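You operate a simulated robot arm through the tools that you are given. There is no shell and no other tool. Be economical: measure what you need, move in short steps, check, and stop when the job is done.

The job below is to be done with a simulated robot arm. You get a single attempt, and the scene is never put back.

## Task
Shut and latch the main valve, vent to zero, open the drain.
Fine: let the air out by the vent button before the drain opens.

The check looks at the end state, three seconds after you hand in, the way a careful person would. Anything else that was tipped, shoved, dropped, spilled or broken makes it a failure.

## Robot
A 7-joint arm with a two-finger parallel gripper, fixed in place. Base frame: the origin is at the foot of the arm, x ahead of it, y to its left, z up. Readings come in m, degrees, newtons and seconds.
With the tool pointing down near the work surface it reaches from about 0.22 to 0.68 m from the base axis. Its first joint turns from -66.0 to 66.0 degrees. Payload 2.4 kg.
The TCP is the grasp point between the finger pads, 0.03 m short of the fingertips. In the tool frame z runs along the fingers and y along their closing line. Largest opening 0.094 m; finger width 0.028, thickness 0.01; the body of the gripper, 0.05 by 0.096 m, starts 0.055 m behind the TCP.
Orientation is told as [roll, pitch, yaw] about the base's x, y, z axes, in that order, counted from this pose: with the fingers straight down and closing along the base's y, the tool's x points along the base's -x, its y along +y and its z along -z.

## Interface
- The arm moves only by the tool send_rows. Its arguments are lists of equal length, an entry for each row: "translation": the shift along the tool's x, y, z in m, a list of three; "turn": the turn, a rotation vector about the tool's x, y, z in degrees, a list of three; "hand": the opening, from 0 (shut) to 1 (fully open). In form: {"translation": [[dx, dy, dz], ...], "turn": [[ax, ay, az], ...], "hand": [hand, ...]}. A call has 1 to 8 rows; each row is the pose to reach, as a shift and turn from the pose commanded when the call began, along the tool's axes at that moment. Each row takes 0.2 s and may step no farther than 0.05 m and 8.6 degrees from the row before; otherwise, or with a gripper value out of range, the whole call is refused. Where a pose cannot be reached the arm comes as near as it can. A force on the tool above 40 N (or 10 N above the force at the start of the call, whichever is more), or a blocked arm, ends the call early, and 0.2 s more pass. Each finger travels about 0.153 m/s and halts on what it meets, pressing with about 36 N; the grip force reading is that of the motor and also rises with nothing between the fingers. The clock runs only during rows and for 0.2 s after the last one: add rows that repeat a pose to give the fingers time. It gives the time, the measured TCP pose, the force on the tool (base axes), the opening and the grip force at its end, in the units of the frame above (readings bear some noise).
- Cameras (640 x 400 px; columns grow to the right, rows downward): "scene" is fixed at [0.0414, 0.5046, 1.4257]; the picture's right is [-0.54, -0.84, 0.00], its down [-0.63, 0.40, -0.66] and it looks along [0.56, -0.35, -0.75] (base axes); focal length 241 px, centre (320, 200). "wrist" rides on the gripper at [0.076, 0.014, -0.102] in the tool frame; the picture's right is [-0.18, 0.98, 0.00], its down [-0.75, -0.14, -0.64] and it looks along [-0.63, -0.12, 0.77] (tool axes); focal length 243 px, centre (320, 200). There is no depth. A picture from a camera that has moved, and an enlarged one, comes with that camera's place and axes in the base frame and with its lens. The place of the scene camera against the robot may be out by one fixed shift of up to 0.012 m in any direction.
- capture(camera): a new picture of that camera. The clock stands still meanwhile.
- close_up(camera, box): a new picture of the part [left, top, right, bottom] of that camera's present view, enlarged. The clock stands still meanwhile.
- close_job(): hands the job in; it is judged then, once.

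Go step by step. Nothing tells you positions but the pictures and the camera data: compare them with the known pose of the tool, close in by small moves and look again before you grip or let go. The budget is 120 turns and 68 pictures, counting those below and the enlarged ones. Unless the task says otherwise, let go and move clear before handing in, and close with one line.

The tools are called after "Call:" as a command line: name --argument value ..., lists and objects as JSON in quotes. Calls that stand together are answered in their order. send_rows: Moves the arm, as the interface text tells. Its arguments: {"type":"object","properties":{"translation":{"type":"array"},"turn":{"type":"array"},"hand":{"type":"array"}},"required":["translation","turn","hand"]} The other tools are called the same way: capture (camera) takes a picture; close_up (camera, box) takes an enlarged picture of a part of a camera's view; close_job () hands the job in.

At the start:

```text
clock: 0.0
ee_pos: [0.2097, 0.2658, 1.229]
orientation: [0.0, -0.1, 0.0]
contact_force: [-0.4, -0.3, 0.0]
width: 0.0937
gripper_force: 0.0
```

scene: 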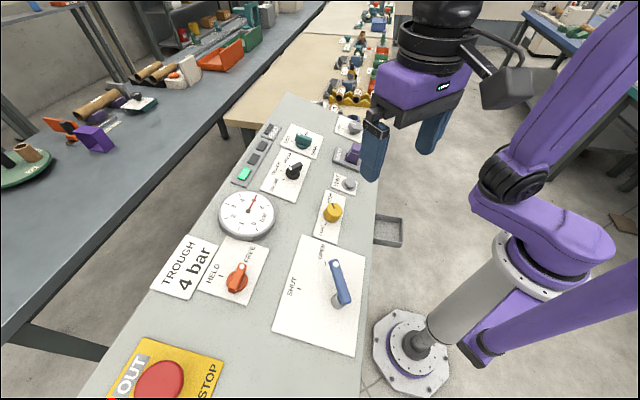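
wrist: 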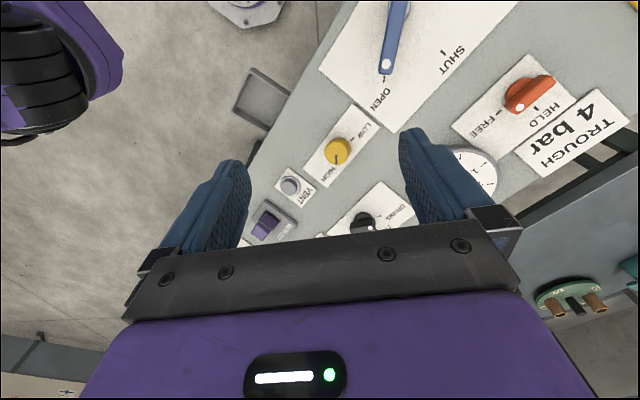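

I see a panel with a blue lever (OPEN/SHUT), a red-orange latch (HELD/FREE), a gauge, a yellow knob, a vent button and other controls. I'll enlarge the panel to read the labels.

Call:
close_up --camera "scene" --box '[220, 100, 380, 200]'

Call:
close_up --camera "scene" --box '[140, 180, 380, 360]'

Call:
close_up --camera "wrist" --box '[240, 90, 420, 240]'

```text
4.00 times, centred on (300, 150) of scene
camera zoom: at [0.0414, 0.5046, 1.4257], right [-0.54, -0.84, 0.0], down [-0.63, 0.4, -0.66], along [0.56, -0.35, -0.75], focal length 962 px, centre (400, 400)
```

zoom: 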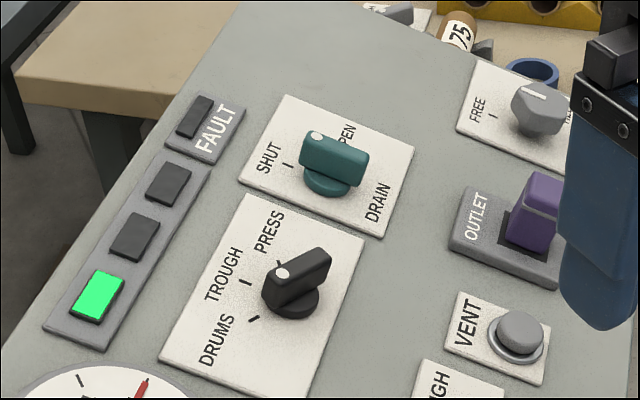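

```text
2.22 times, centred on (260, 270) of scene
camera zoom: at [0.0414, 0.5046, 1.4257], right [-0.54, -0.84, 0.0], down [-0.63, 0.4, -0.66], along [0.56, -0.35, -0.75], focal length 535 px, centre (453, 44)
```

zoom: 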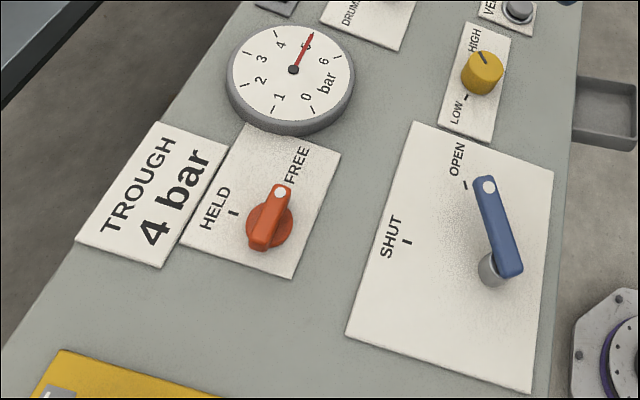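

```text
2.67 times, centred on (330, 165) of wrist
camera zoom: at [0.1344, 0.2779, 1.3318], right [0.18, 0.98, 0.0], down [0.75, -0.14, 0.64], along [0.63, -0.12, -0.77], focal length 647 px, centre (293, 293)
```

zoom: 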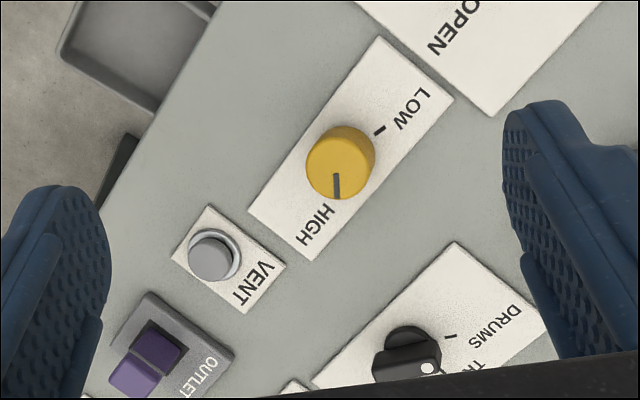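

The wide view gives rough places: lever pivot about (0.16, 0.39), red latch (0.31, 0.54), vent (0.40, 0.18), drain (0.63, 0.20). A second HELD/FREE knob sits near (0.61, 0.0). I'll shift the arm toward the lever, which clears the scene view as well.

Call:
send_rows --translation '[[0.03, 0.03, 0], [0.05, 0.06, 0], [0.06, 0.09, 0], [0.06, 0.09, 0]]' --turn '[[0, 0, 0], [0, 0, 0], [0, 0, 0], [0, 0, 0]]' --hand '[0.5, 0, 0, 0]'

Call:
capture --camera "wrist"

Call:
capture --camera "scene"

```text
clock: 1.0
ee_pos: [0.1508, 0.3534, 1.2288]
orientation: [0.0, 0.0, 0.0]
contact_force: [0.0, 0.6, 0.2]
width: 0.0001
gripper_force: 33.0
```

```text
62 pictures are left
camera wrist: at [0.0753, 0.3675, 1.3319], right [0.18, 0.98, 0.0], down [0.75, -0.14, 0.64], along [0.63, -0.12, -0.77], focal length 243 px, centre (320, 200)
```

wrist: 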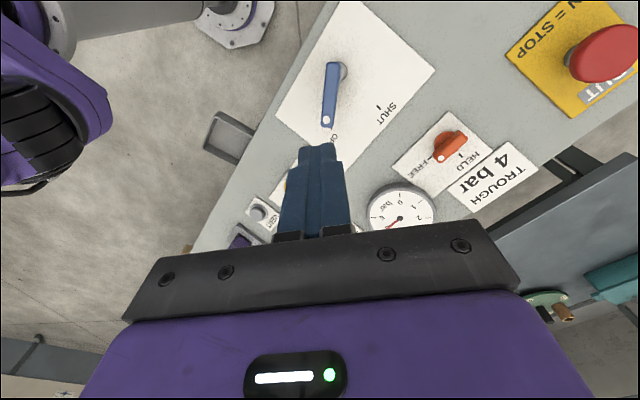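

```text
61 pictures are left
```

scene: 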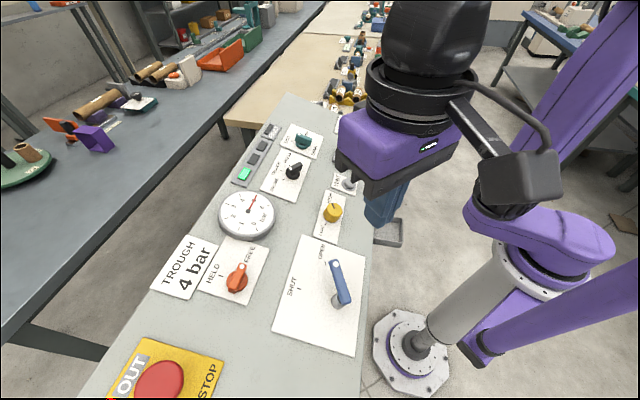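

From two wrist views the lever dot is about (0.222, 0.351, 0.961) and the pivot about (0.149, 0.374), so the lever has to swing about 56° toward +y. I'll bring the closed fingers down on its -y side.

Call:
send_rows --translation '[[-0.02, -0.02, 0.03], [-0.041, -0.036, 0.07], [-0.041, -0.036, 0.115], [-0.041, -0.036, 0.16], [-0.041, -0.036, 0.2], [-0.041, -0.036, 0.23], [-0.041, -0.036, 0.23]]' --turn '[[0, 0, 0], [0, 0, 0], [0, 0, 0], [0, 0, 0], [0, 0, 0], [0, 0, 0], [0, 0, 0]]' --hand '[0, 0, 0, 0, 0, 0, 0]'

Call:
capture --camera "wrist"

Call:
close_up --camera "scene" --box '[240, 200, 400, 300]'

```text
clock: 2.6
ee_pos: [0.1902, 0.3171, 0.9973]
orientation: [0.0, 0.0, 0.0]
contact_force: [-0.1, -0.4, 0.2]
width: 0.0003
gripper_force: 32.6
```

```text
60 pictures are left
camera wrist: at [0.1153, 0.3313, 1.1001], right [0.18, 0.98, 0.0], down [0.75, -0.14, 0.64], along [0.63, -0.12, -0.77], focal length 243 px, centre (320, 200)
```

wrist: 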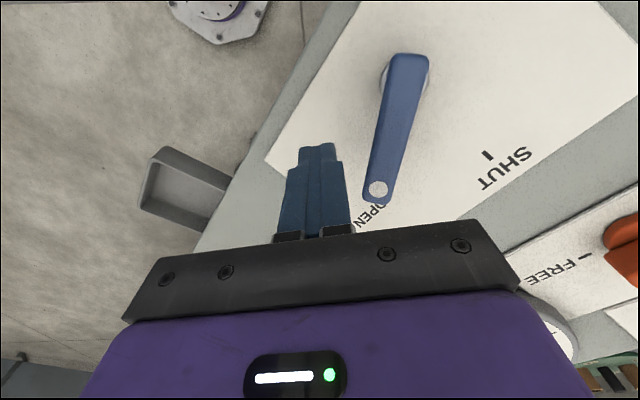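

```text
4.00 times, centred on (320, 250) of scene
camera zoom: at [0.0414, 0.5046, 1.4257], right [-0.54, -0.84, 0.0], down [-0.63, 0.4, -0.66], along [0.56, -0.35, -0.75], focal length 962 px, centre (320, 0)
```

zoom: 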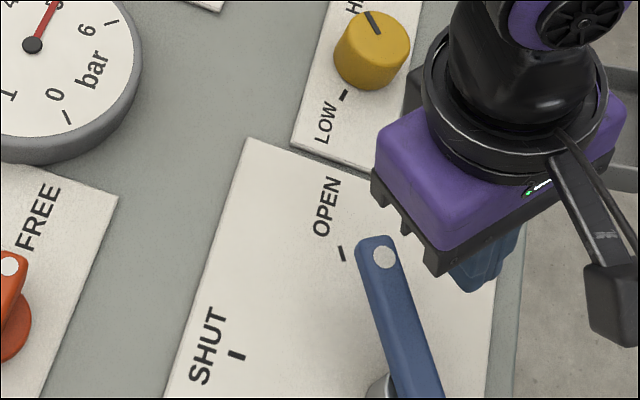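

The lever top sits at about z 0.966. I'll lower a little more and sweep the closed fingers along the lever's arc toward SHUT.

Call:
send_rows --translation '[[0, 0, 0.018], [-0.005, 0.018, 0.018], [-0.01, 0.026, 0.018], [-0.014, 0.034, 0.018], [-0.017, 0.044, 0.018], [-0.018, 0.054, 0.018], [-0.017, 0.062, 0.018], [-0.017, 0.068, 0.018]]' --turn '[[0, 0, 0], [0, 0, 0], [0, 0, 0], [0, 0, 0], [0, 0, 0], [0, 0, 0], [0, 0, 0], [0, 0, 0]]' --hand '[0, 0, 0, 0, 0, 0, 0, 0]'

Call:
capture --camera "wrist"

Call:
close_up --camera "scene" --box '[240, 220, 400, 320]'

```text
clock: 4.4
ee_pos: [0.2071, 0.381, 0.9817]
orientation: [-0.5, 0.2, 0.0]
contact_force: [-4.0, -25.2, 22.3]
width: 0.0
gripper_force: 33.0
```

```text
58 pictures are left
camera wrist: at [0.1325, 0.3968, 1.0843], right [0.18, 0.98, -0.01], down [0.76, -0.14, 0.64], along [0.63, -0.12, -0.77], focal length 243 px, centre (320, 200)
```

wrist: 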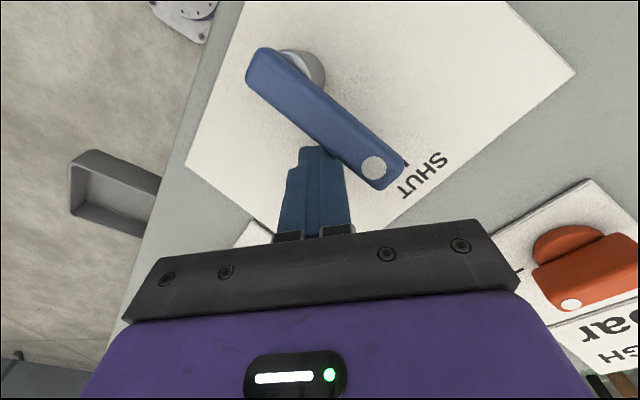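

```text
4.00 times, centred on (320, 270) of scene
camera zoom: at [0.0411, 0.5036, 1.4261], right [-0.54, -0.84, 0.0], down [-0.63, 0.4, -0.66], along [0.56, -0.35, -0.75], focal length 962 px, centre (320, -80)
```

zoom: 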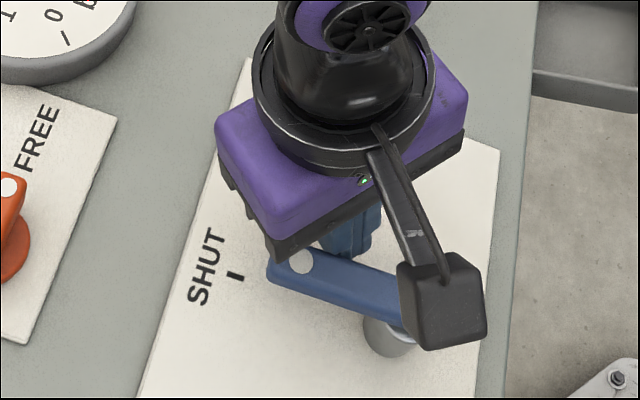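

The lever has come round to about 34°, and SHUT is near 37–40°. I'll push on a little, slightly higher to relieve the vertical force.

Call:
send_rows --translation '[[0, 0, -0.003], [0.001, 0.005, -0.003], [0.002, 0.008, -0.003], [0.003, 0.011, -0.003], [0.003, 0.011, -0.003]]' --turn '[[0, 0, 0], [0, 0, 0], [0, 0, 0], [0, 0, 0], [0, 0, 0]]' --hand '[0, 0, 0, 0, 0]'

Call:
capture --camera "wrist"

Call:
close_up --camera "scene" --box '[240, 220, 400, 320]'

```text
clock: 5.2
ee_pos: [0.2081, 0.3847, 0.9818]
orientation: [-1.4, 0.3, -0.3]
contact_force: [3.0, -9.2, 11.8]
width: 0.0
gripper_force: 32.8
stopped in row 3: the force on the tool passed its limit (the readings are from after the stop); the commanded pose is now the measured one
```

```text
56 pictures are left
camera wrist: at [0.134, 0.401, 1.0858], right [0.19, 0.98, -0.02], down [0.76, -0.13, 0.64], along [0.63, -0.14, -0.77], focal length 243 px, centre (320, 200)
```

wrist: 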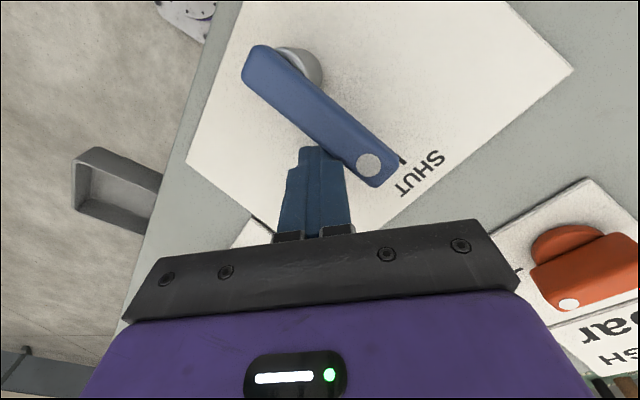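

```text
4.00 times, centred on (320, 270) of scene
camera zoom: at [0.0413, 0.5042, 1.4258], right [-0.54, -0.84, 0.0], down [-0.63, 0.4, -0.66], along [0.56, -0.35, -0.75], focal length 962 px, centre (320, -80)
```

zoom: 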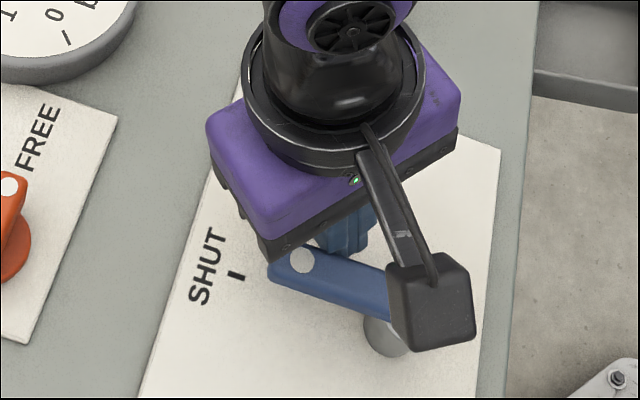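

The push met resistance and the lever appears to line up with the SHUT mark. I'll back off and lift to check that it stays.

Call:
send_rows --translation '[[0, -0.025, 0], [0, -0.04, -0.04], [0, -0.04, -0.09], [0, -0.06, -0.13], [0, -0.09, -0.17], [0, -0.09, -0.17]]' --turn '[[0, 0, 0], [0, 0, 0], [0, 0, 0], [0, 0, 0], [0, 0, 0], [0, 0, 0]]' --hand '[0, 0, 0, 0, 0, 0]'

Call:
capture --camera "wrist"

Call:
close_up --camera "scene" --box '[180, 180, 380, 320]'

```text
clock: 6.6
ee_pos: [0.2092, 0.2987, 1.1557]
orientation: [-1.3, 0.3, -0.2]
contact_force: [-0.1, 0.0, -1.0]
width: 0.0
gripper_force: 33.4
```

```text
54 pictures are left
camera wrist: at [0.1346, 0.3154, 1.2569], right [0.19, 0.98, -0.02], down [0.76, -0.13, 0.64], along [0.63, -0.14, -0.77], focal length 243 px, centre (320, 200)
```

wrist: 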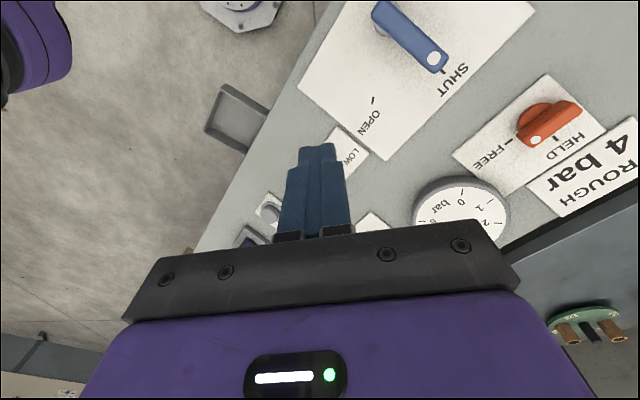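

```text
2.86 times, centred on (280, 250) of scene
camera zoom: at [0.0414, 0.5046, 1.4257], right [-0.54, -0.84, 0.0], down [-0.63, 0.4, -0.66], along [0.56, -0.35, -0.75], focal length 687 px, centre (434, 57)
```

zoom: 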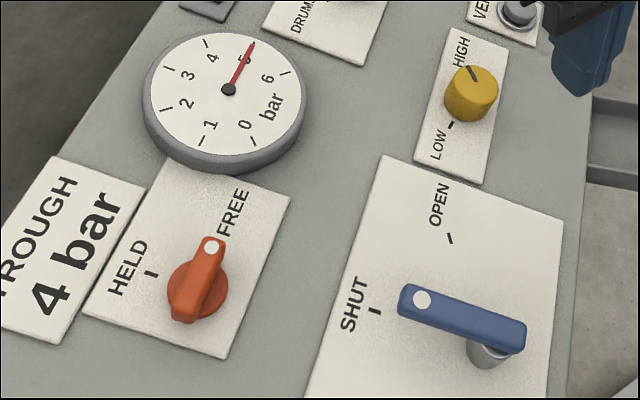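

The lever stays on SHUT. Next are the latches: I'll look at the red knob closely and at the far grey knob to decide which one belongs to this valve.

Call:
close_up --camera "wrist" --box '[440, 60, 640, 200]'

Call:
close_up --camera "scene" --box '[280, 90, 400, 190]'

```text
2.86 times, centred on (540, 130) of wrist
camera zoom: at [0.1346, 0.3154, 1.2569], right [0.19, 0.98, -0.02], down [0.76, -0.13, 0.64], along [0.63, -0.14, -0.77], focal length 693 px, centre (-309, 400)
```

zoom: 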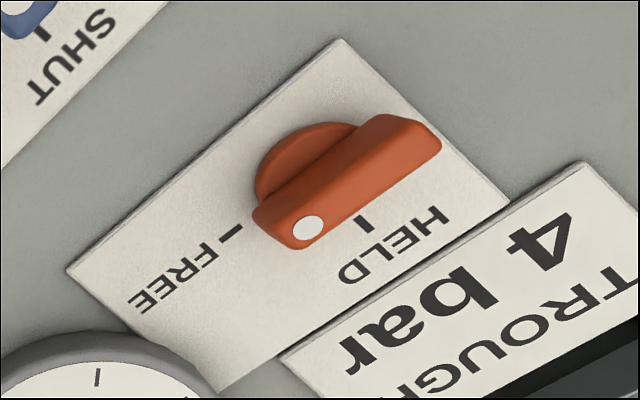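

```text
4.00 times, centred on (340, 140) of scene
camera zoom: at [0.0414, 0.5046, 1.4257], right [-0.54, -0.84, 0.0], down [-0.63, 0.4, -0.66], along [0.56, -0.35, -0.75], focal length 962 px, centre (240, 440)
```

zoom: 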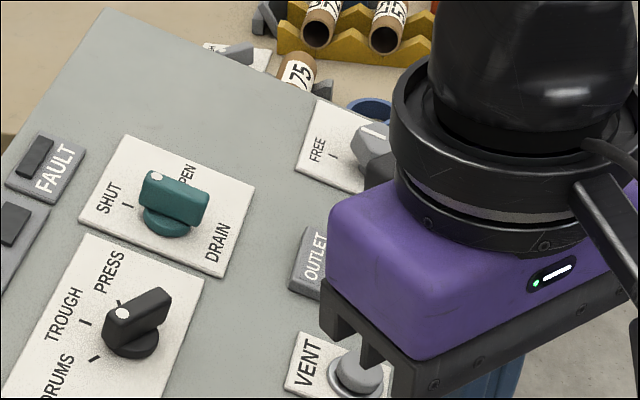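

The red HELD/FREE knob sits beside the main valve plate, so I take it as that valve's latch. Its axis is about (0.30, 0.54) and its pointer is at FREE. I'll move above it with the fingers turned across its bar.

Call:
send_rows --translation '[[-0.015, 0.038, 0], [-0.03, 0.076, 0], [-0.045, 0.114, 0], [-0.06, 0.152, 0.01], [-0.075, 0.19, 0.02], [-0.085, 0.22, 0.03], [-0.093, 0.236, 0.04], [-0.093, 0.236, 0.04]]' --turn '[[-1.3, 0, 3], [-1.3, 0, 6], [-1.3, 0, 9], [-1.3, 0, 12], [-1.3, 0, 15], [-1.3, 0, 18], [-1.3, 0, 20], [-1.3, 0, 20]]' --hand '[0.2, 0.4, 0.6, 0.6, 0.6, 0.6, 0.6, 0.6]'

Call:
capture --camera "wrist"

Call:
close_up --camera "scene" --box '[160, 200, 320, 300]'

```text
clock: 8.4
ee_pos: [0.3026, 0.5332, 1.1085]
orientation: [0.1, 0.0, -20.3]
contact_force: [0.1, 0.4, -1.1]
width: 0.0564
gripper_force: 0.1
```

```text
50 pictures are left
camera wrist: at [0.2377, 0.5722, 1.2118], right [0.51, 0.86, 0.0], down [0.66, -0.39, 0.64], along [0.55, -0.33, -0.77], focal length 243 px, centre (320, 200)
```

wrist: 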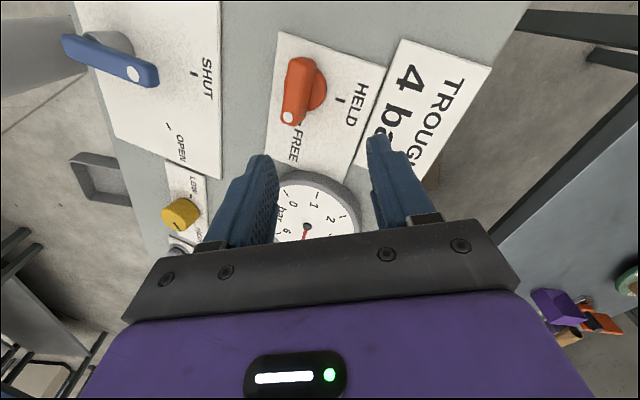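

```text
4.00 times, centred on (240, 250) of scene
camera zoom: at [0.0414, 0.5046, 1.4257], right [-0.54, -0.84, 0.0], down [-0.63, 0.4, -0.66], along [0.56, -0.35, -0.75], focal length 962 px, centre (640, 0)
```

zoom: 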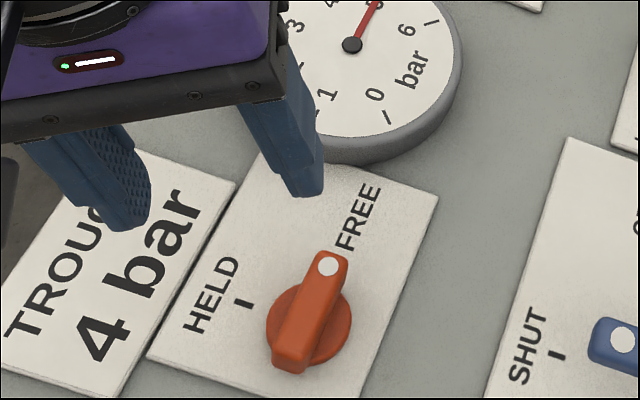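

I'm roughly above the latch. I need its exact centre and bar direction, so I'll enlarge the wrist view.

Call:
close_up --camera "wrist" --box '[240, 30, 400, 130]'

```text
4.00 times, centred on (320, 80) of wrist
camera zoom: at [0.2377, 0.5722, 1.2118], right [0.51, 0.86, 0.0], down [0.66, -0.39, 0.64], along [0.55, -0.33, -0.77], focal length 970 px, centre (320, 680)
```

zoom: 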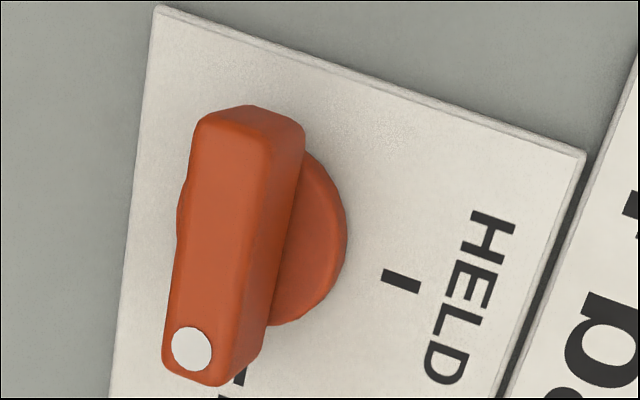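

The bar points at about -45° (FREE), and HELD lies at about +37°; the centre is near (0.30, 0.53). I'll turn the gripper to match, lower partway and look again.

Call:
send_rows --translation '[[0, 0, 0.01], [0, 0, 0.025], [0, 0, 0.04], [0, 0, 0.055], [0, 0, 0.055]]' --turn '[[0, 0, 8], [0, 0, 16], [0, 0, 24], [0, 0, 25], [0, 0, 25]]' --hand '[0.6, 0.6, 0.6, 0.6, 0.6]'

Call:
capture --camera "wrist"

Call:
close_up --camera "scene" --box '[160, 200, 320, 300]'

```text
clock: 9.6
ee_pos: [0.3037, 0.5339, 1.0527]
orientation: [0.0, 0.0, -45.3]
contact_force: [-0.1, 0.1, -0.4]
width: 0.0564
gripper_force: 0.1
```

```text
47 pictures are left
camera wrist: at [0.2608, 0.5978, 1.1559], right [0.83, 0.56, 0.0], down [0.43, -0.63, 0.64], along [0.36, -0.53, -0.77], focal length 243 px, centre (320, 200)
```

wrist: 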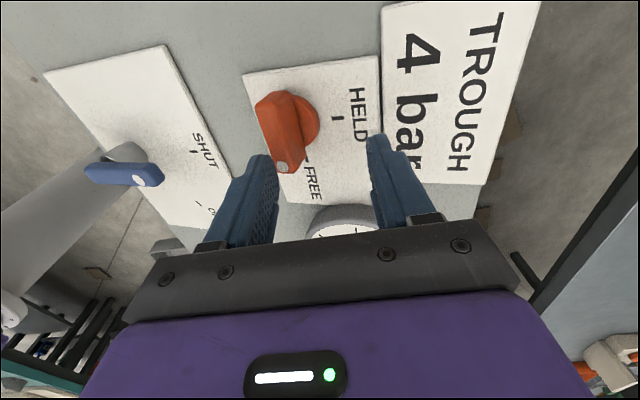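

```text
4.00 times, centred on (240, 250) of scene
camera zoom: at [0.0414, 0.5046, 1.4257], right [-0.54, -0.84, 0.0], down [-0.63, 0.4, -0.66], along [0.56, -0.35, -0.75], focal length 962 px, centre (640, 0)
```

zoom: 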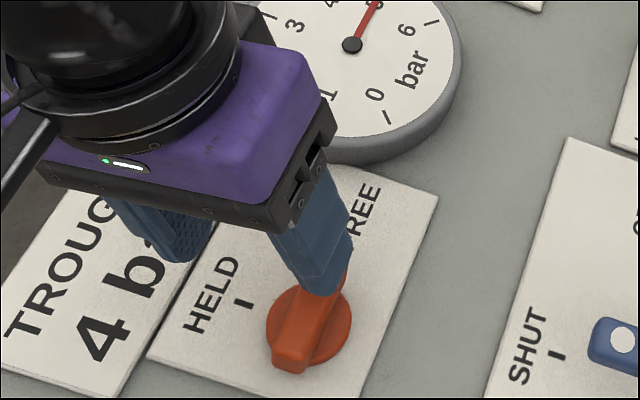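

My readings from different poses only agree if the panel slopes up about 10° away from the robot: surface z is about 0.955 at SHUT and 0.985 at HELD. That puts the latch centre near (0.274, 0.530) with its top at about 1.018. I'll lift, shift over and tilt the tool 10° to match the panel normal.

Call:
send_rows --translation '[[0, 0, -0.02], [0.009, -0.016, -0.02], [0.018, -0.033, -0.015], [0.018, -0.033, -0.01], [0.018, -0.033, -0.01]]' --turn '[[0, 0, 0], [-4, 0, 0], [-8, 0, 0], [-10, 0, 0], [-10, 0, 0]]' --hand '[0.6, 0.6, 0.6, 0.6, 0.6]'

Call:
capture --camera "wrist"

Call:
close_up --camera "scene" --box '[160, 200, 320, 300]'

```text
clock: 10.8
ee_pos: [0.2649, 0.5226, 1.0629]
orientation: [10.0, 0.0, -45.2]
contact_force: [-0.4, 0.1, -0.6]
width: 0.0561
gripper_force: 0.0
```

```text
45 pictures are left
camera wrist: at [0.2104, 0.5739, 1.1672], right [0.82, 0.55, 0.17], down [0.35, -0.71, 0.61], along [0.46, -0.44, -0.78], focal length 243 px, centre (320, 200)
```

wrist: 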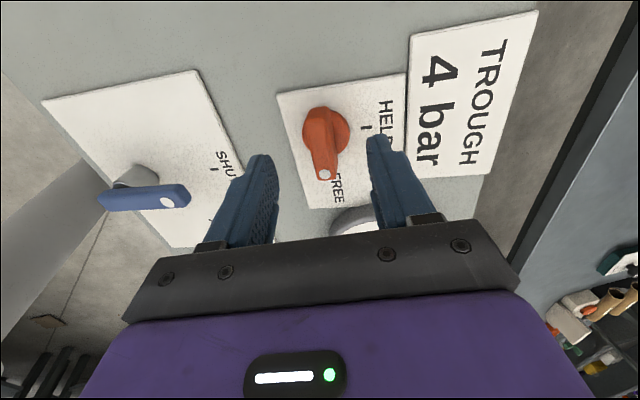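

```text
4.00 times, centred on (240, 250) of scene
camera zoom: at [0.0414, 0.5046, 1.4257], right [-0.54, -0.84, 0.0], down [-0.63, 0.4, -0.66], along [0.56, -0.35, -0.75], focal length 962 px, centre (640, 0)
```

zoom: 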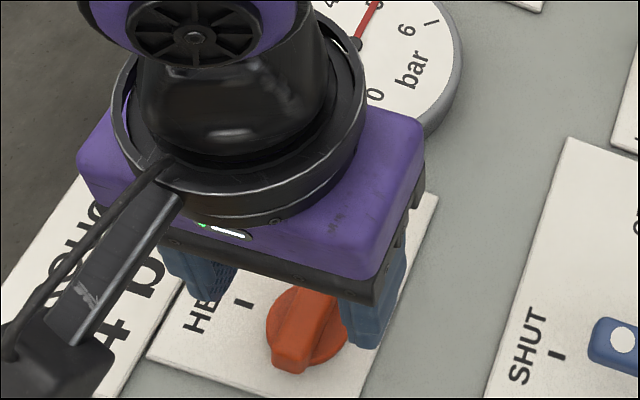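

The bar now sits centred between the fingers and in line with them. I'll descend about 36 mm, staying above the knob's base disc, and close.

Call:
send_rows --translation '[[0, 0, 0.015], [0, 0, 0.03], [0, 0, 0.036], [0, 0, 0.036], [0, 0, 0.036], [0, 0, 0.036]]' --turn '[[0, 0, 0], [0, 0, 0], [0, 0, 0], [0, 0, 0], [0, 0, 0], [0, 0, 0]]' --hand '[0.6, 0.6, 0.6, 0.3, 0.1, 0.1]'

Call:
capture --camera "wrist"

Call:
close_up --camera "scene" --box '[160, 220, 320, 320]'

```text
clock: 12.2
ee_pos: [0.2703, 0.5268, 1.0282]
orientation: [10.0, 0.0, -45.3]
contact_force: [-0.7, -1.9, -1.9]
width: 0.0182
gripper_force: 45.1
```

```text
43 pictures are left
camera wrist: at [0.215, 0.5784, 1.1326], right [0.82, 0.55, 0.17], down [0.35, -0.71, 0.61], along [0.46, -0.44, -0.78], focal length 243 px, centre (320, 200)
```

wrist: 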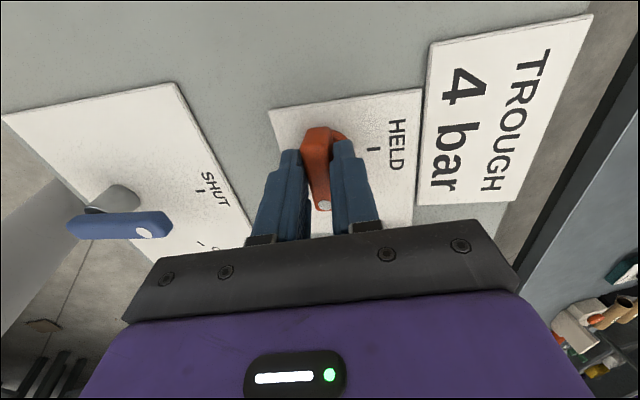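

```text
4.00 times, centred on (240, 270) of scene
camera zoom: at [0.0414, 0.5046, 1.4257], right [-0.54, -0.84, 0.0], down [-0.63, 0.4, -0.66], along [0.56, -0.35, -0.75], focal length 962 px, centre (640, -80)
```

zoom: 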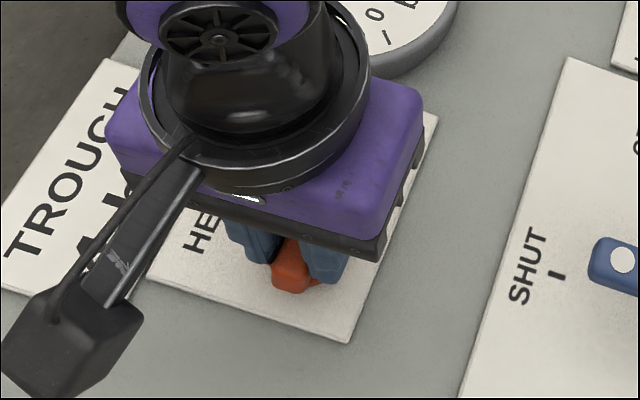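

The latch bar is gripped (18 mm). I'll twist counter-clockwise toward HELD in steps.

Call:
send_rows --translation '[[0, 0, 0], [0, 0, 0], [0, 0, 0], [0, 0, 0], [0, 0, 0], [0, 0, 0], [0, 0, 0]]' --turn '[[0, 0, -8], [0, 0, -16], [0, 0, -24], [0, 0, -32], [0, 0, -40], [0, 0, -48], [0, 0, -56]]' --hand '[0.1, 0.1, 0.1, 0.1, 0.1, 0.1, 0.1]'

Call:
capture --camera "wrist"

```text
clock: 13.3
ee_pos: [0.2695, 0.5243, 1.0275]
orientation: [7.4, -5.2, -12.4]
contact_force: [-5.9, -10.2, 8.6]
width: 0.0178
gripper_force: 45.2
stopped in row 5: the force on the tool passed its limit (the readings are from after the stop); the commanded pose is now the measured one
```

```text
41 pictures are left
camera wrist: at [0.1865, 0.543, 1.1246], right [0.38, 0.92, 0.14], down [0.63, -0.37, 0.68], along [0.68, -0.17, -0.71], focal length 243 px, centre (320, 200)
```

wrist: 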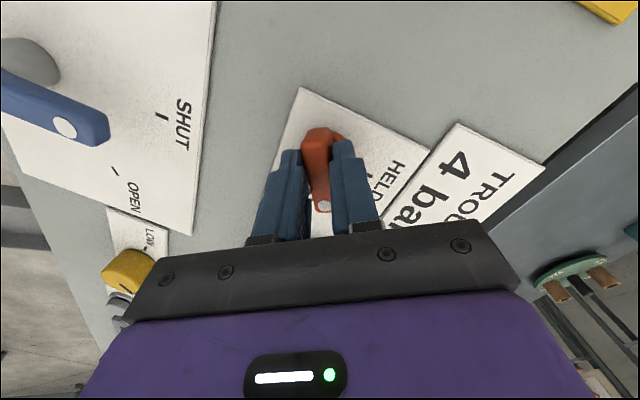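

The latch turned about 33° before a side force stopped it. I'll let go, regrip to recentre, and carry on.

Call:
send_rows --translation '[[0, 0, 0], [0, 0, 0], [0, 0, 0], [0, 0, 0]]' --turn '[[0, 0, 0], [0, 0, 0], [0, 0, 0], [0, 0, 0]]' --hand '[0.4, 0.4, 0.4, 0.4]'

Call:
close_up --camera "wrist" --box '[240, 80, 440, 205]'

```text
clock: 14.3
ee_pos: [0.2696, 0.5261, 1.0269]
orientation: [7.5, -5.3, -12.4]
contact_force: [-0.1, -0.4, 0.6]
width: 0.0374
gripper_force: 0.0
```

```text
3.20 times, centred on (340, 142) of wrist
camera zoom: at [0.187, 0.5437, 1.1239], right [0.38, 0.92, 0.15], down [0.63, -0.37, 0.68], along [0.68, -0.17, -0.71], focal length 776 px, centre (256, 384)
```

zoom: 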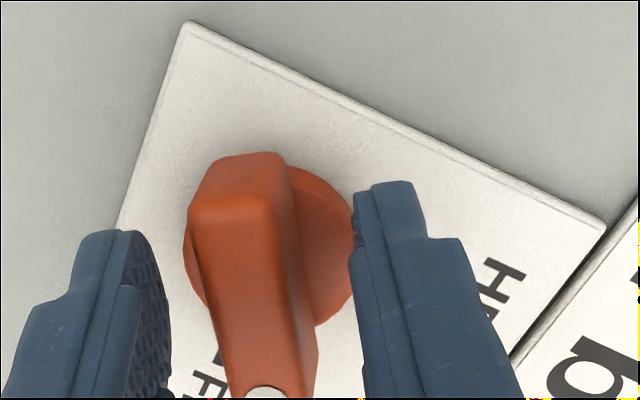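

The bar stays at its new angle and centred in the fingers. I'll regrip and continue the twist.

Call:
send_rows --translation '[[0, 0, 0], [0, 0, 0], [0, 0, 0], [0, 0, 0], [0, 0, 0], [0, 0, 0], [0, 0, 0], [0, 0, 0]]' --turn '[[0, 0, 0], [0, 0, 0], [0, 0, -6], [0, 0, -12], [0, 0, -18], [0, 0, -24], [0, 0, -30], [0, 0, -36]]' --hand '[0.1, 0.1, 0.1, 0.1, 0.1, 0.1, 0.1, 0.1]'

Call:
capture --camera "wrist"

```text
clock: 16.1
ee_pos: [0.2703, 0.5211, 1.0264]
orientation: [2.3, -8.4, 23.8]
contact_force: [-3.7, -35.2, 9.2]
width: 0.0168
gripper_force: 44.7
```

```text
39 pictures are left
camera wrist: at [0.1846, 0.493, 1.1185], right [-0.24, 0.97, 0.07], down [0.67, 0.11, 0.74], along [0.71, 0.22, -0.67], focal length 243 px, centre (320, 200)
```

wrist: 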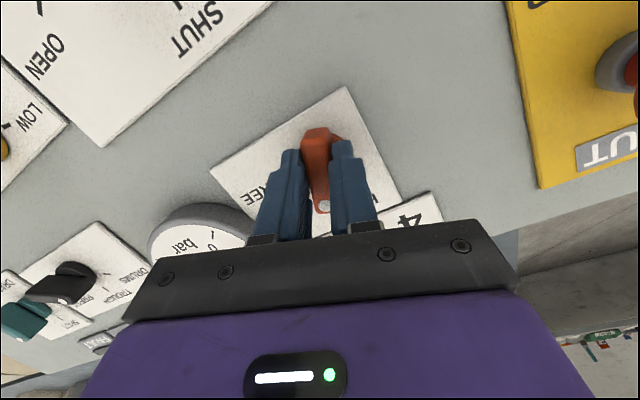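

It has now turned about 69° in total. I'll release to relax and check the pointer against the HELD mark.

Call:
send_rows --translation '[[0, 0, 0], [0, 0, 0], [0, 0, 0], [0, 0, 0]]' --turn '[[0, 0, 0], [0, 0, 0], [0, 0, 0], [0, 0, 0]]' --hand '[0.5, 0.5, 0.5, 0.5]'

Call:
close_up --camera "wrist" --box '[220, 80, 420, 205]'

Call:
close_up --camera "scene" --box '[160, 220, 320, 320]'

```text
clock: 17.1
ee_pos: [0.2703, 0.5262, 1.0278]
orientation: [3.0, -8.7, 23.8]
contact_force: [-0.6, 0.2, 0.2]
width: 0.0469
gripper_force: 0.0
```

```text
3.20 times, centred on (320, 142) of wrist
camera zoom: at [0.1837, 0.4963, 1.1185], right [-0.24, 0.97, 0.08], down [0.66, 0.1, 0.74], along [0.71, 0.23, -0.67], focal length 776 px, centre (320, 384)
```

zoom: 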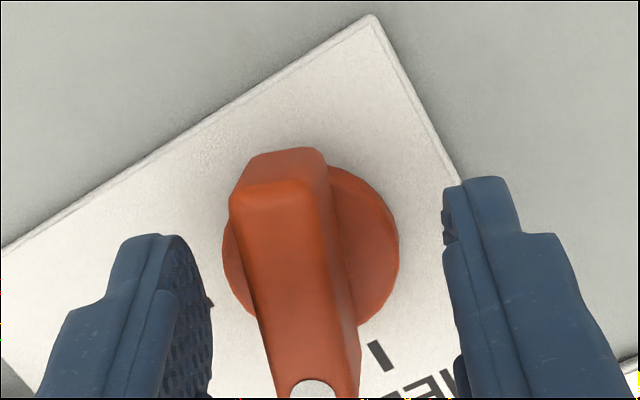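

```text
4.00 times, centred on (240, 270) of scene
camera zoom: at [0.0414, 0.5046, 1.4257], right [-0.54, -0.84, 0.0], down [-0.63, 0.4, -0.66], along [0.56, -0.35, -0.75], focal length 962 px, centre (640, -80)
```

zoom: 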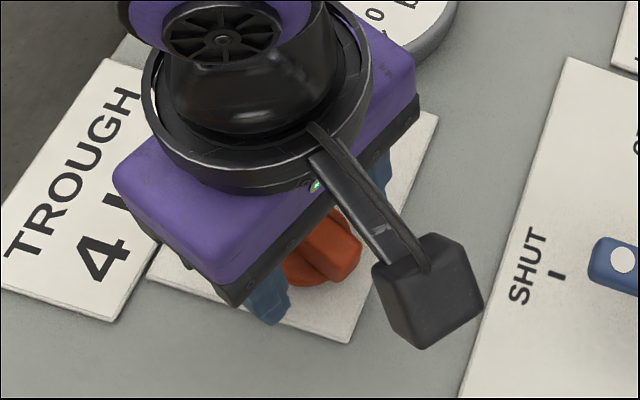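

The pointer still needs about 21° more to reach the HELD mark, and the bar sits about 5 mm off centre. I'll recentre, regrip and finish the twist.

Call:
send_rows --translation '[[0, -0.005, 0], [0, -0.005, 0], [0, -0.005, 0], [0, -0.005, 0], [0, -0.005, 0], [0, -0.005, 0], [0, -0.005, 0], [0, -0.005, 0]]' --turn '[[0, 0, 0], [0, 0, 0], [0, 0, 0], [0, 0, -5], [0, 0, -10], [0, 0, -15], [0, 0, -19], [0, 0, -22]]' --hand '[0.5, 0.1, 0.1, 0.1, 0.1, 0.1, 0.1, 0.1]'

Call:
send_rows --translation '[[0, 0, 0], [0, 0, 0], [0, 0, 0], [0, 0, -0.02], [0, 0, -0.05], [0, 0, -0.05]]' --turn '[[0, 0, 0], [0, 0, 0], [0, 0, 0], [0, 0, 0], [0, 0, 0], [0, 0, 0]]' --hand '[0.5, 0.5, 0.5, 0.5, 0.5, 0.5]'

Call:
close_up --camera "wrist" --box '[220, 80, 420, 205]'

```text
clock: 18.9
ee_pos: [0.2722, 0.5204, 1.0275]
orientation: [-0.3, -9.1, 45.6]
contact_force: [6.2, -8.1, 1.0]
width: 0.0159
gripper_force: 45.2
```

```text
clock: 20.3
ee_pos: [0.2651, 0.516, 1.078]
orientation: [-0.5, -9.3, 46.0]
contact_force: [0.4, -0.5, -0.2]
width: 0.0471
gripper_force: 0.1
```

```text
3.20 times, centred on (320, 142) of wrist
camera zoom: at [0.192, 0.4593, 1.1672], right [-0.58, 0.81, 0.02], down [0.54, 0.37, 0.75], along [0.61, 0.45, -0.66], focal length 776 px, centre (320, 384)
```

zoom: 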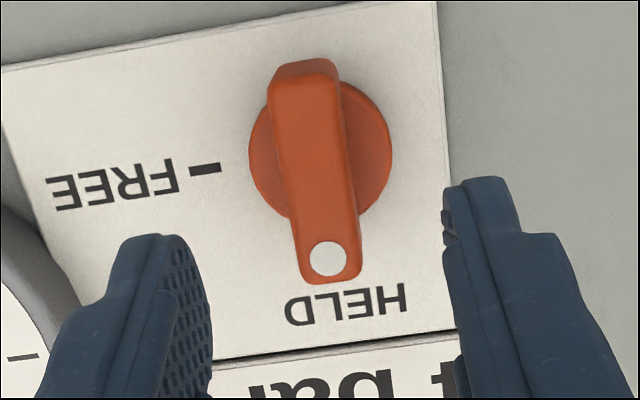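

The bar is lined up with HELD. Next I'll lift and travel to above the vent button near (0.391, 0.175, 0.965), then check the latch from the scene camera on the way.

Call:
send_rows --translation '[[0, 0, -0.04], [0.019, -0.041, -0.05], [0.038, -0.082, -0.055], [0.057, -0.123, -0.06], [0.076, -0.164, -0.062], [0.095, -0.205, -0.064], [0.114, -0.246, -0.064], [0.133, -0.287, -0.064]]' --turn '[[0, 0, 0], [0, 0, 0], [0, 0, 0], [0, 0, 0], [0, 0, 0], [0, 0, 0], [0, 0, 0], [0, 0, 0]]' --hand '[0.4, 0.2, 0, 0, 0, 0, 0, 0]'

Call:
send_rows --translation '[[0.022, -0.041, 0], [0.022, -0.041, 0]]' --turn '[[0, 0, 0], [0, 0, 0]]' --hand '[0, 0]'

Call:
capture --camera "wrist"

Call:
close_up --camera "scene" --box '[180, 180, 380, 305]'

```text
clock: 22.1
ee_pos: [0.3744, 0.2143, 1.1226]
orientation: [-0.5, -9.1, 46.1]
contact_force: [0.4, -0.2, 0.3]
width: 0.0
gripper_force: 32.9
```

```text
clock: 22.7
ee_pos: [0.3889, 0.1694, 1.1176]
orientation: [-0.5, -9.2, 46.0]
contact_force: [-0.4, -0.2, 0.5]
width: 0.0
gripper_force: 33.2
```

```text
35 pictures are left
camera wrist: at [0.3151, 0.1139, 1.2059], right [-0.58, 0.81, 0.02], down [0.54, 0.37, 0.76], along [0.61, 0.45, -0.66], focal length 243 px, centre (320, 200)
```

wrist: 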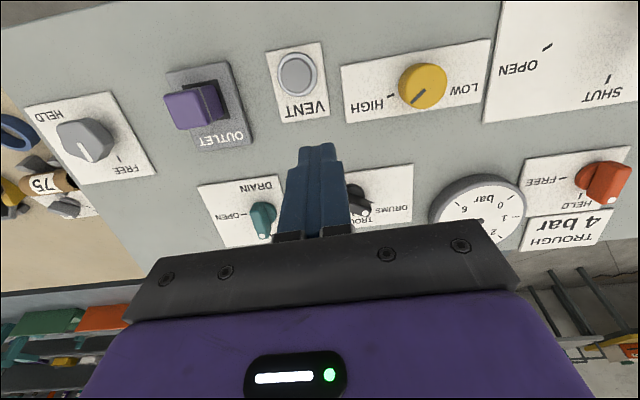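

```text
3.20 times, centred on (280, 242) of scene
camera zoom: at [0.0414, 0.5046, 1.4257], right [-0.54, -0.84, 0.0], down [-0.63, 0.4, -0.66], along [0.56, -0.35, -0.75], focal length 770 px, centre (448, 64)
```

zoom: 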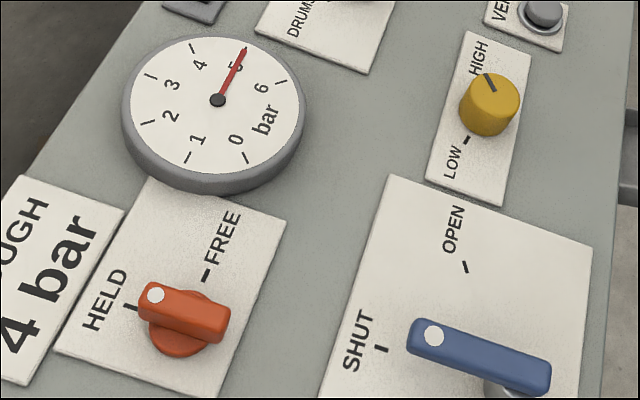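

The latch appears to be at HELD, and the vent lies ahead of the fingers. I'll check the red pointer more closely, along with the vent and drain.

Call:
close_up --camera "wrist" --box '[500, 120, 640, 210]'

Call:
close_up --camera "scene" --box '[200, 240, 280, 300]'

Call:
close_up --camera "scene" --box '[230, 100, 390, 200]'

```text
4.44 times, centred on (570, 165) of wrist
camera zoom: at [0.3151, 0.1139, 1.2059], right [-0.58, 0.81, 0.02], down [0.54, 0.37, 0.76], along [0.61, 0.45, -0.66], focal length 1078 px, centre (-791, 356)
```

zoom: 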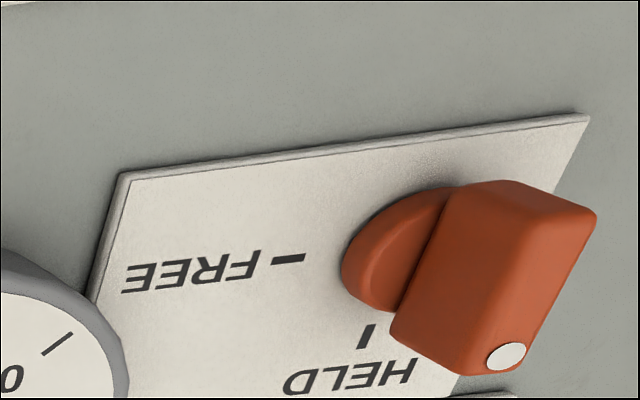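

```text
6.67 times, centred on (240, 270) of scene
camera zoom: at [0.0414, 0.5046, 1.4257], right [-0.54, -0.84, 0.0], down [-0.63, 0.4, -0.66], along [0.56, -0.35, -0.75], focal length 1604 px, centre (853, -267)
```

zoom: 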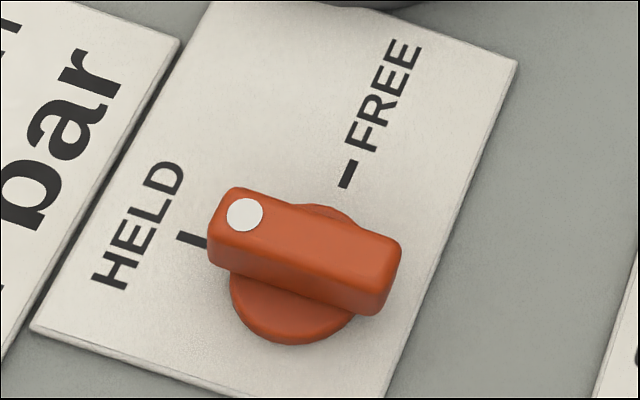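

```text
4.00 times, centred on (310, 150) of scene
camera zoom: at [0.0414, 0.5046, 1.4257], right [-0.54, -0.84, 0.0], down [-0.63, 0.4, -0.66], along [0.56, -0.35, -0.75], focal length 962 px, centre (360, 400)
```

zoom: 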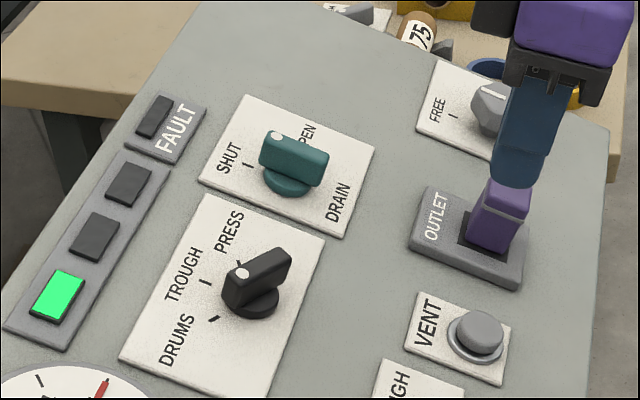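

The bar is parallel to the plate axis that the HELD text sits on, so I accept it as latched. The vent triangulates to about (0.41, 0.16, 0.94), and I'll close in to look again before pressing.

Call:
send_rows --translation '[[0.019, -0.019, 0.02], [0.019, -0.019, 0.06], [0.019, -0.019, 0.09], [0.019, -0.019, 0.09]]' --turn '[[0, 0, 0], [0, 0, 0], [0, 0, 0], [0, 0, 0]]' --hand '[0, 0, 0, 0]'

Call:
capture --camera "wrist"

Call:
close_up --camera "scene" --box '[270, 120, 430, 220]'

```text
clock: 23.7
ee_pos: [0.3981, 0.1542, 1.0281]
orientation: [-0.5, -9.2, 46.0]
contact_force: [-0.1, 1.0, 0.8]
width: 0.0
gripper_force: 33.2
```

```text
30 pictures are left
camera wrist: at [0.3249, 0.099, 1.117], right [-0.58, 0.81, 0.02], down [0.54, 0.37, 0.76], along [0.61, 0.45, -0.66], focal length 243 px, centre (320, 200)
```

wrist: 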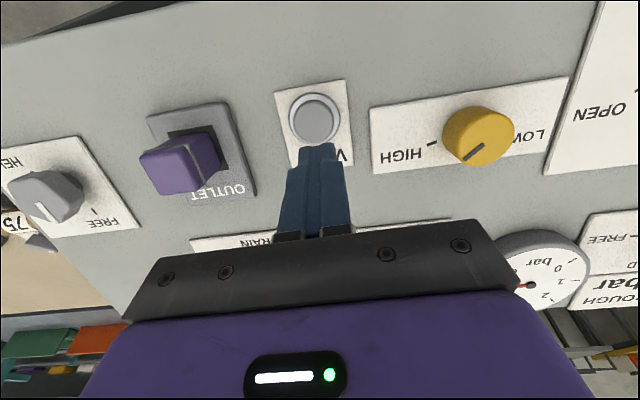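

```text
4.00 times, centred on (350, 170) of scene
camera zoom: at [0.0414, 0.5046, 1.4257], right [-0.54, -0.84, 0.0], down [-0.63, 0.4, -0.66], along [0.56, -0.35, -0.75], focal length 962 px, centre (200, 320)
```

zoom: 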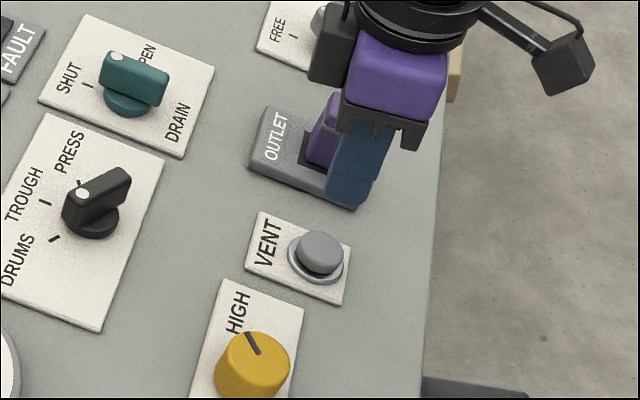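

The vent cap now triangulates consistently to (0.412, 0.1615, 0.933), about 66 mm beyond the fingertips. I'll shift 4.5 mm and go down to just above it.

Call:
send_rows --translation '[[0, -0.0045, 0.02], [0, -0.0045, 0.04], [0, -0.0045, 0.052], [0, -0.0045, 0.052]]' --turn '[[0, 0, 0], [0, 0, 0], [0, 0, 0], [0, 0, 0]]' --hand '[0, 0, 0, 0]'

Call:
close_up --camera "wrist" --box '[220, 80, 420, 205]'

Call:
close_up --camera "scene" --box '[220, 120, 380, 220]'

```text
clock: 24.7
ee_pos: [0.4078, 0.1561, 0.9762]
orientation: [-0.5, -9.3, 46.0]
contact_force: [-0.7, -0.1, -0.1]
width: 0.0
gripper_force: 32.7
```

```text
3.20 times, centred on (320, 142) of wrist
camera zoom: at [0.3347, 0.1004, 1.066], right [-0.58, 0.81, 0.02], down [0.54, 0.37, 0.76], along [0.61, 0.45, -0.65], focal length 776 px, centre (320, 384)
```

zoom: 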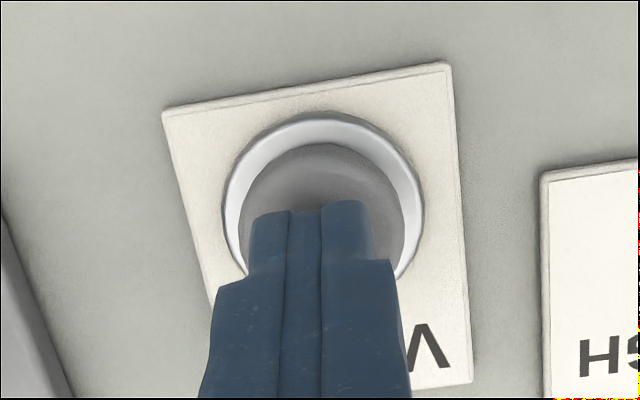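

```text
4.00 times, centred on (300, 170) of scene
camera zoom: at [0.0414, 0.5046, 1.4257], right [-0.54, -0.84, 0.0], down [-0.63, 0.4, -0.66], along [0.56, -0.35, -0.75], focal length 962 px, centre (400, 320)
```

zoom: 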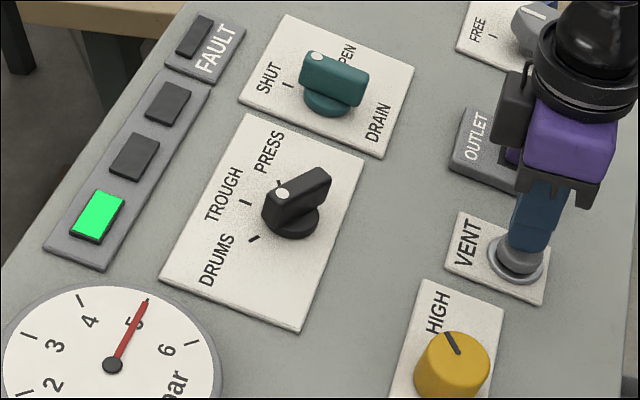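

The fingers are over the cap. I'll press down gently and hold.

Call:
send_rows --translation '[[0, 0, 0.006], [0, 0, 0.01], [0, 0, 0.013], [0, 0, 0.016], [0, 0, 0.019], [0, 0, 0.021], [0, 0, 0.021], [0, 0, 0.021]]' --turn '[[0, 0, 0], [0, 0, 0], [0, 0, 0], [0, 0, 0], [0, 0, 0], [0, 0, 0], [0, 0, 0], [0, 0, 0]]' --hand '[0, 0, 0, 0, 0, 0, 0, 0]'

Call:
close_up --camera "scene" --box '[210, 140, 370, 240]'

```text
clock: 25.5
ee_pos: [0.4105, 0.1586, 0.9659]
orientation: [-0.6, -9.6, 45.9]
contact_force: [-14.1, -7.6, 31.5]
width: 0.0
gripper_force: 33.4
stopped in row 4: the force on the tool passed its limit (the readings are from after the stop); the commanded pose is now the measured one
```

```text
4.00 times, centred on (290, 190) of scene
camera zoom: at [0.0406, 0.5042, 1.4259], right [-0.54, -0.84, 0.0], down [-0.63, 0.4, -0.66], along [0.56, -0.35, -0.75], focal length 962 px, centre (440, 240)
```

zoom: 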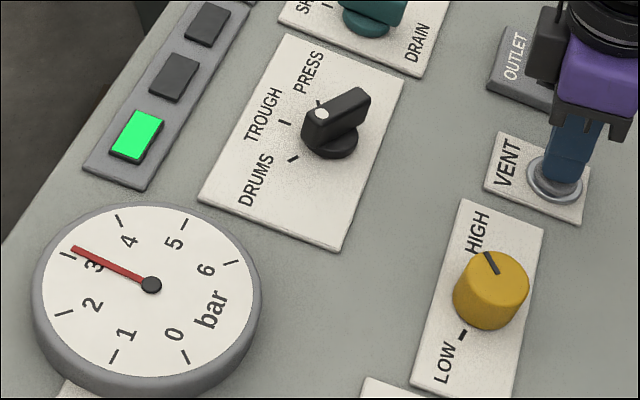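

The pressure is falling, with the gauge just past 3 bar and the button held. I'll keep holding it in.

Call:
send_rows --translation '[[0, 0, 0], [0, 0, 0], [0, 0, 0], [0, 0, 0], [0, 0, 0], [0, 0, 0], [0, 0, 0], [0, 0, 0]]' --turn '[[0, 0, 0], [0, 0, 0], [0, 0, 0], [0, 0, 0], [0, 0, 0], [0, 0, 0], [0, 0, 0], [0, 0, 0]]' --hand '[0, 0, 0, 0, 0, 0, 0, 0]'

Call:
close_up --camera "scene" --box '[210, 140, 370, 240]'

```text
clock: 27.3
ee_pos: [0.4107, 0.1586, 0.9645]
orientation: [-0.6, -9.6, 46.1]
contact_force: [-14.8, -8.6, 36.5]
width: 0.0001
gripper_force: 33.5
```

```text
4.00 times, centred on (290, 190) of scene
camera zoom: at [0.0405, 0.5042, 1.4259], right [-0.54, -0.84, 0.0], down [-0.63, 0.4, -0.66], along [0.56, -0.35, -0.75], focal length 962 px, centre (440, 240)
```

zoom: 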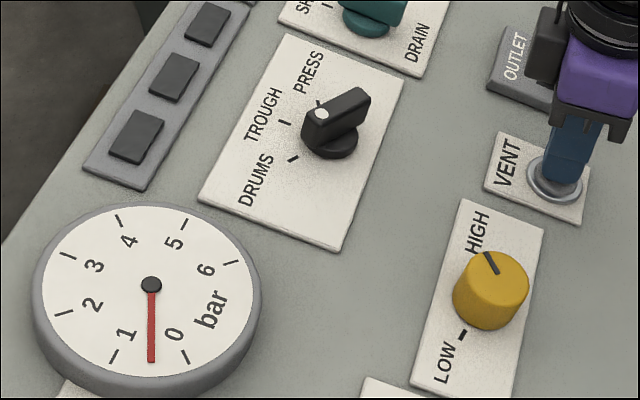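

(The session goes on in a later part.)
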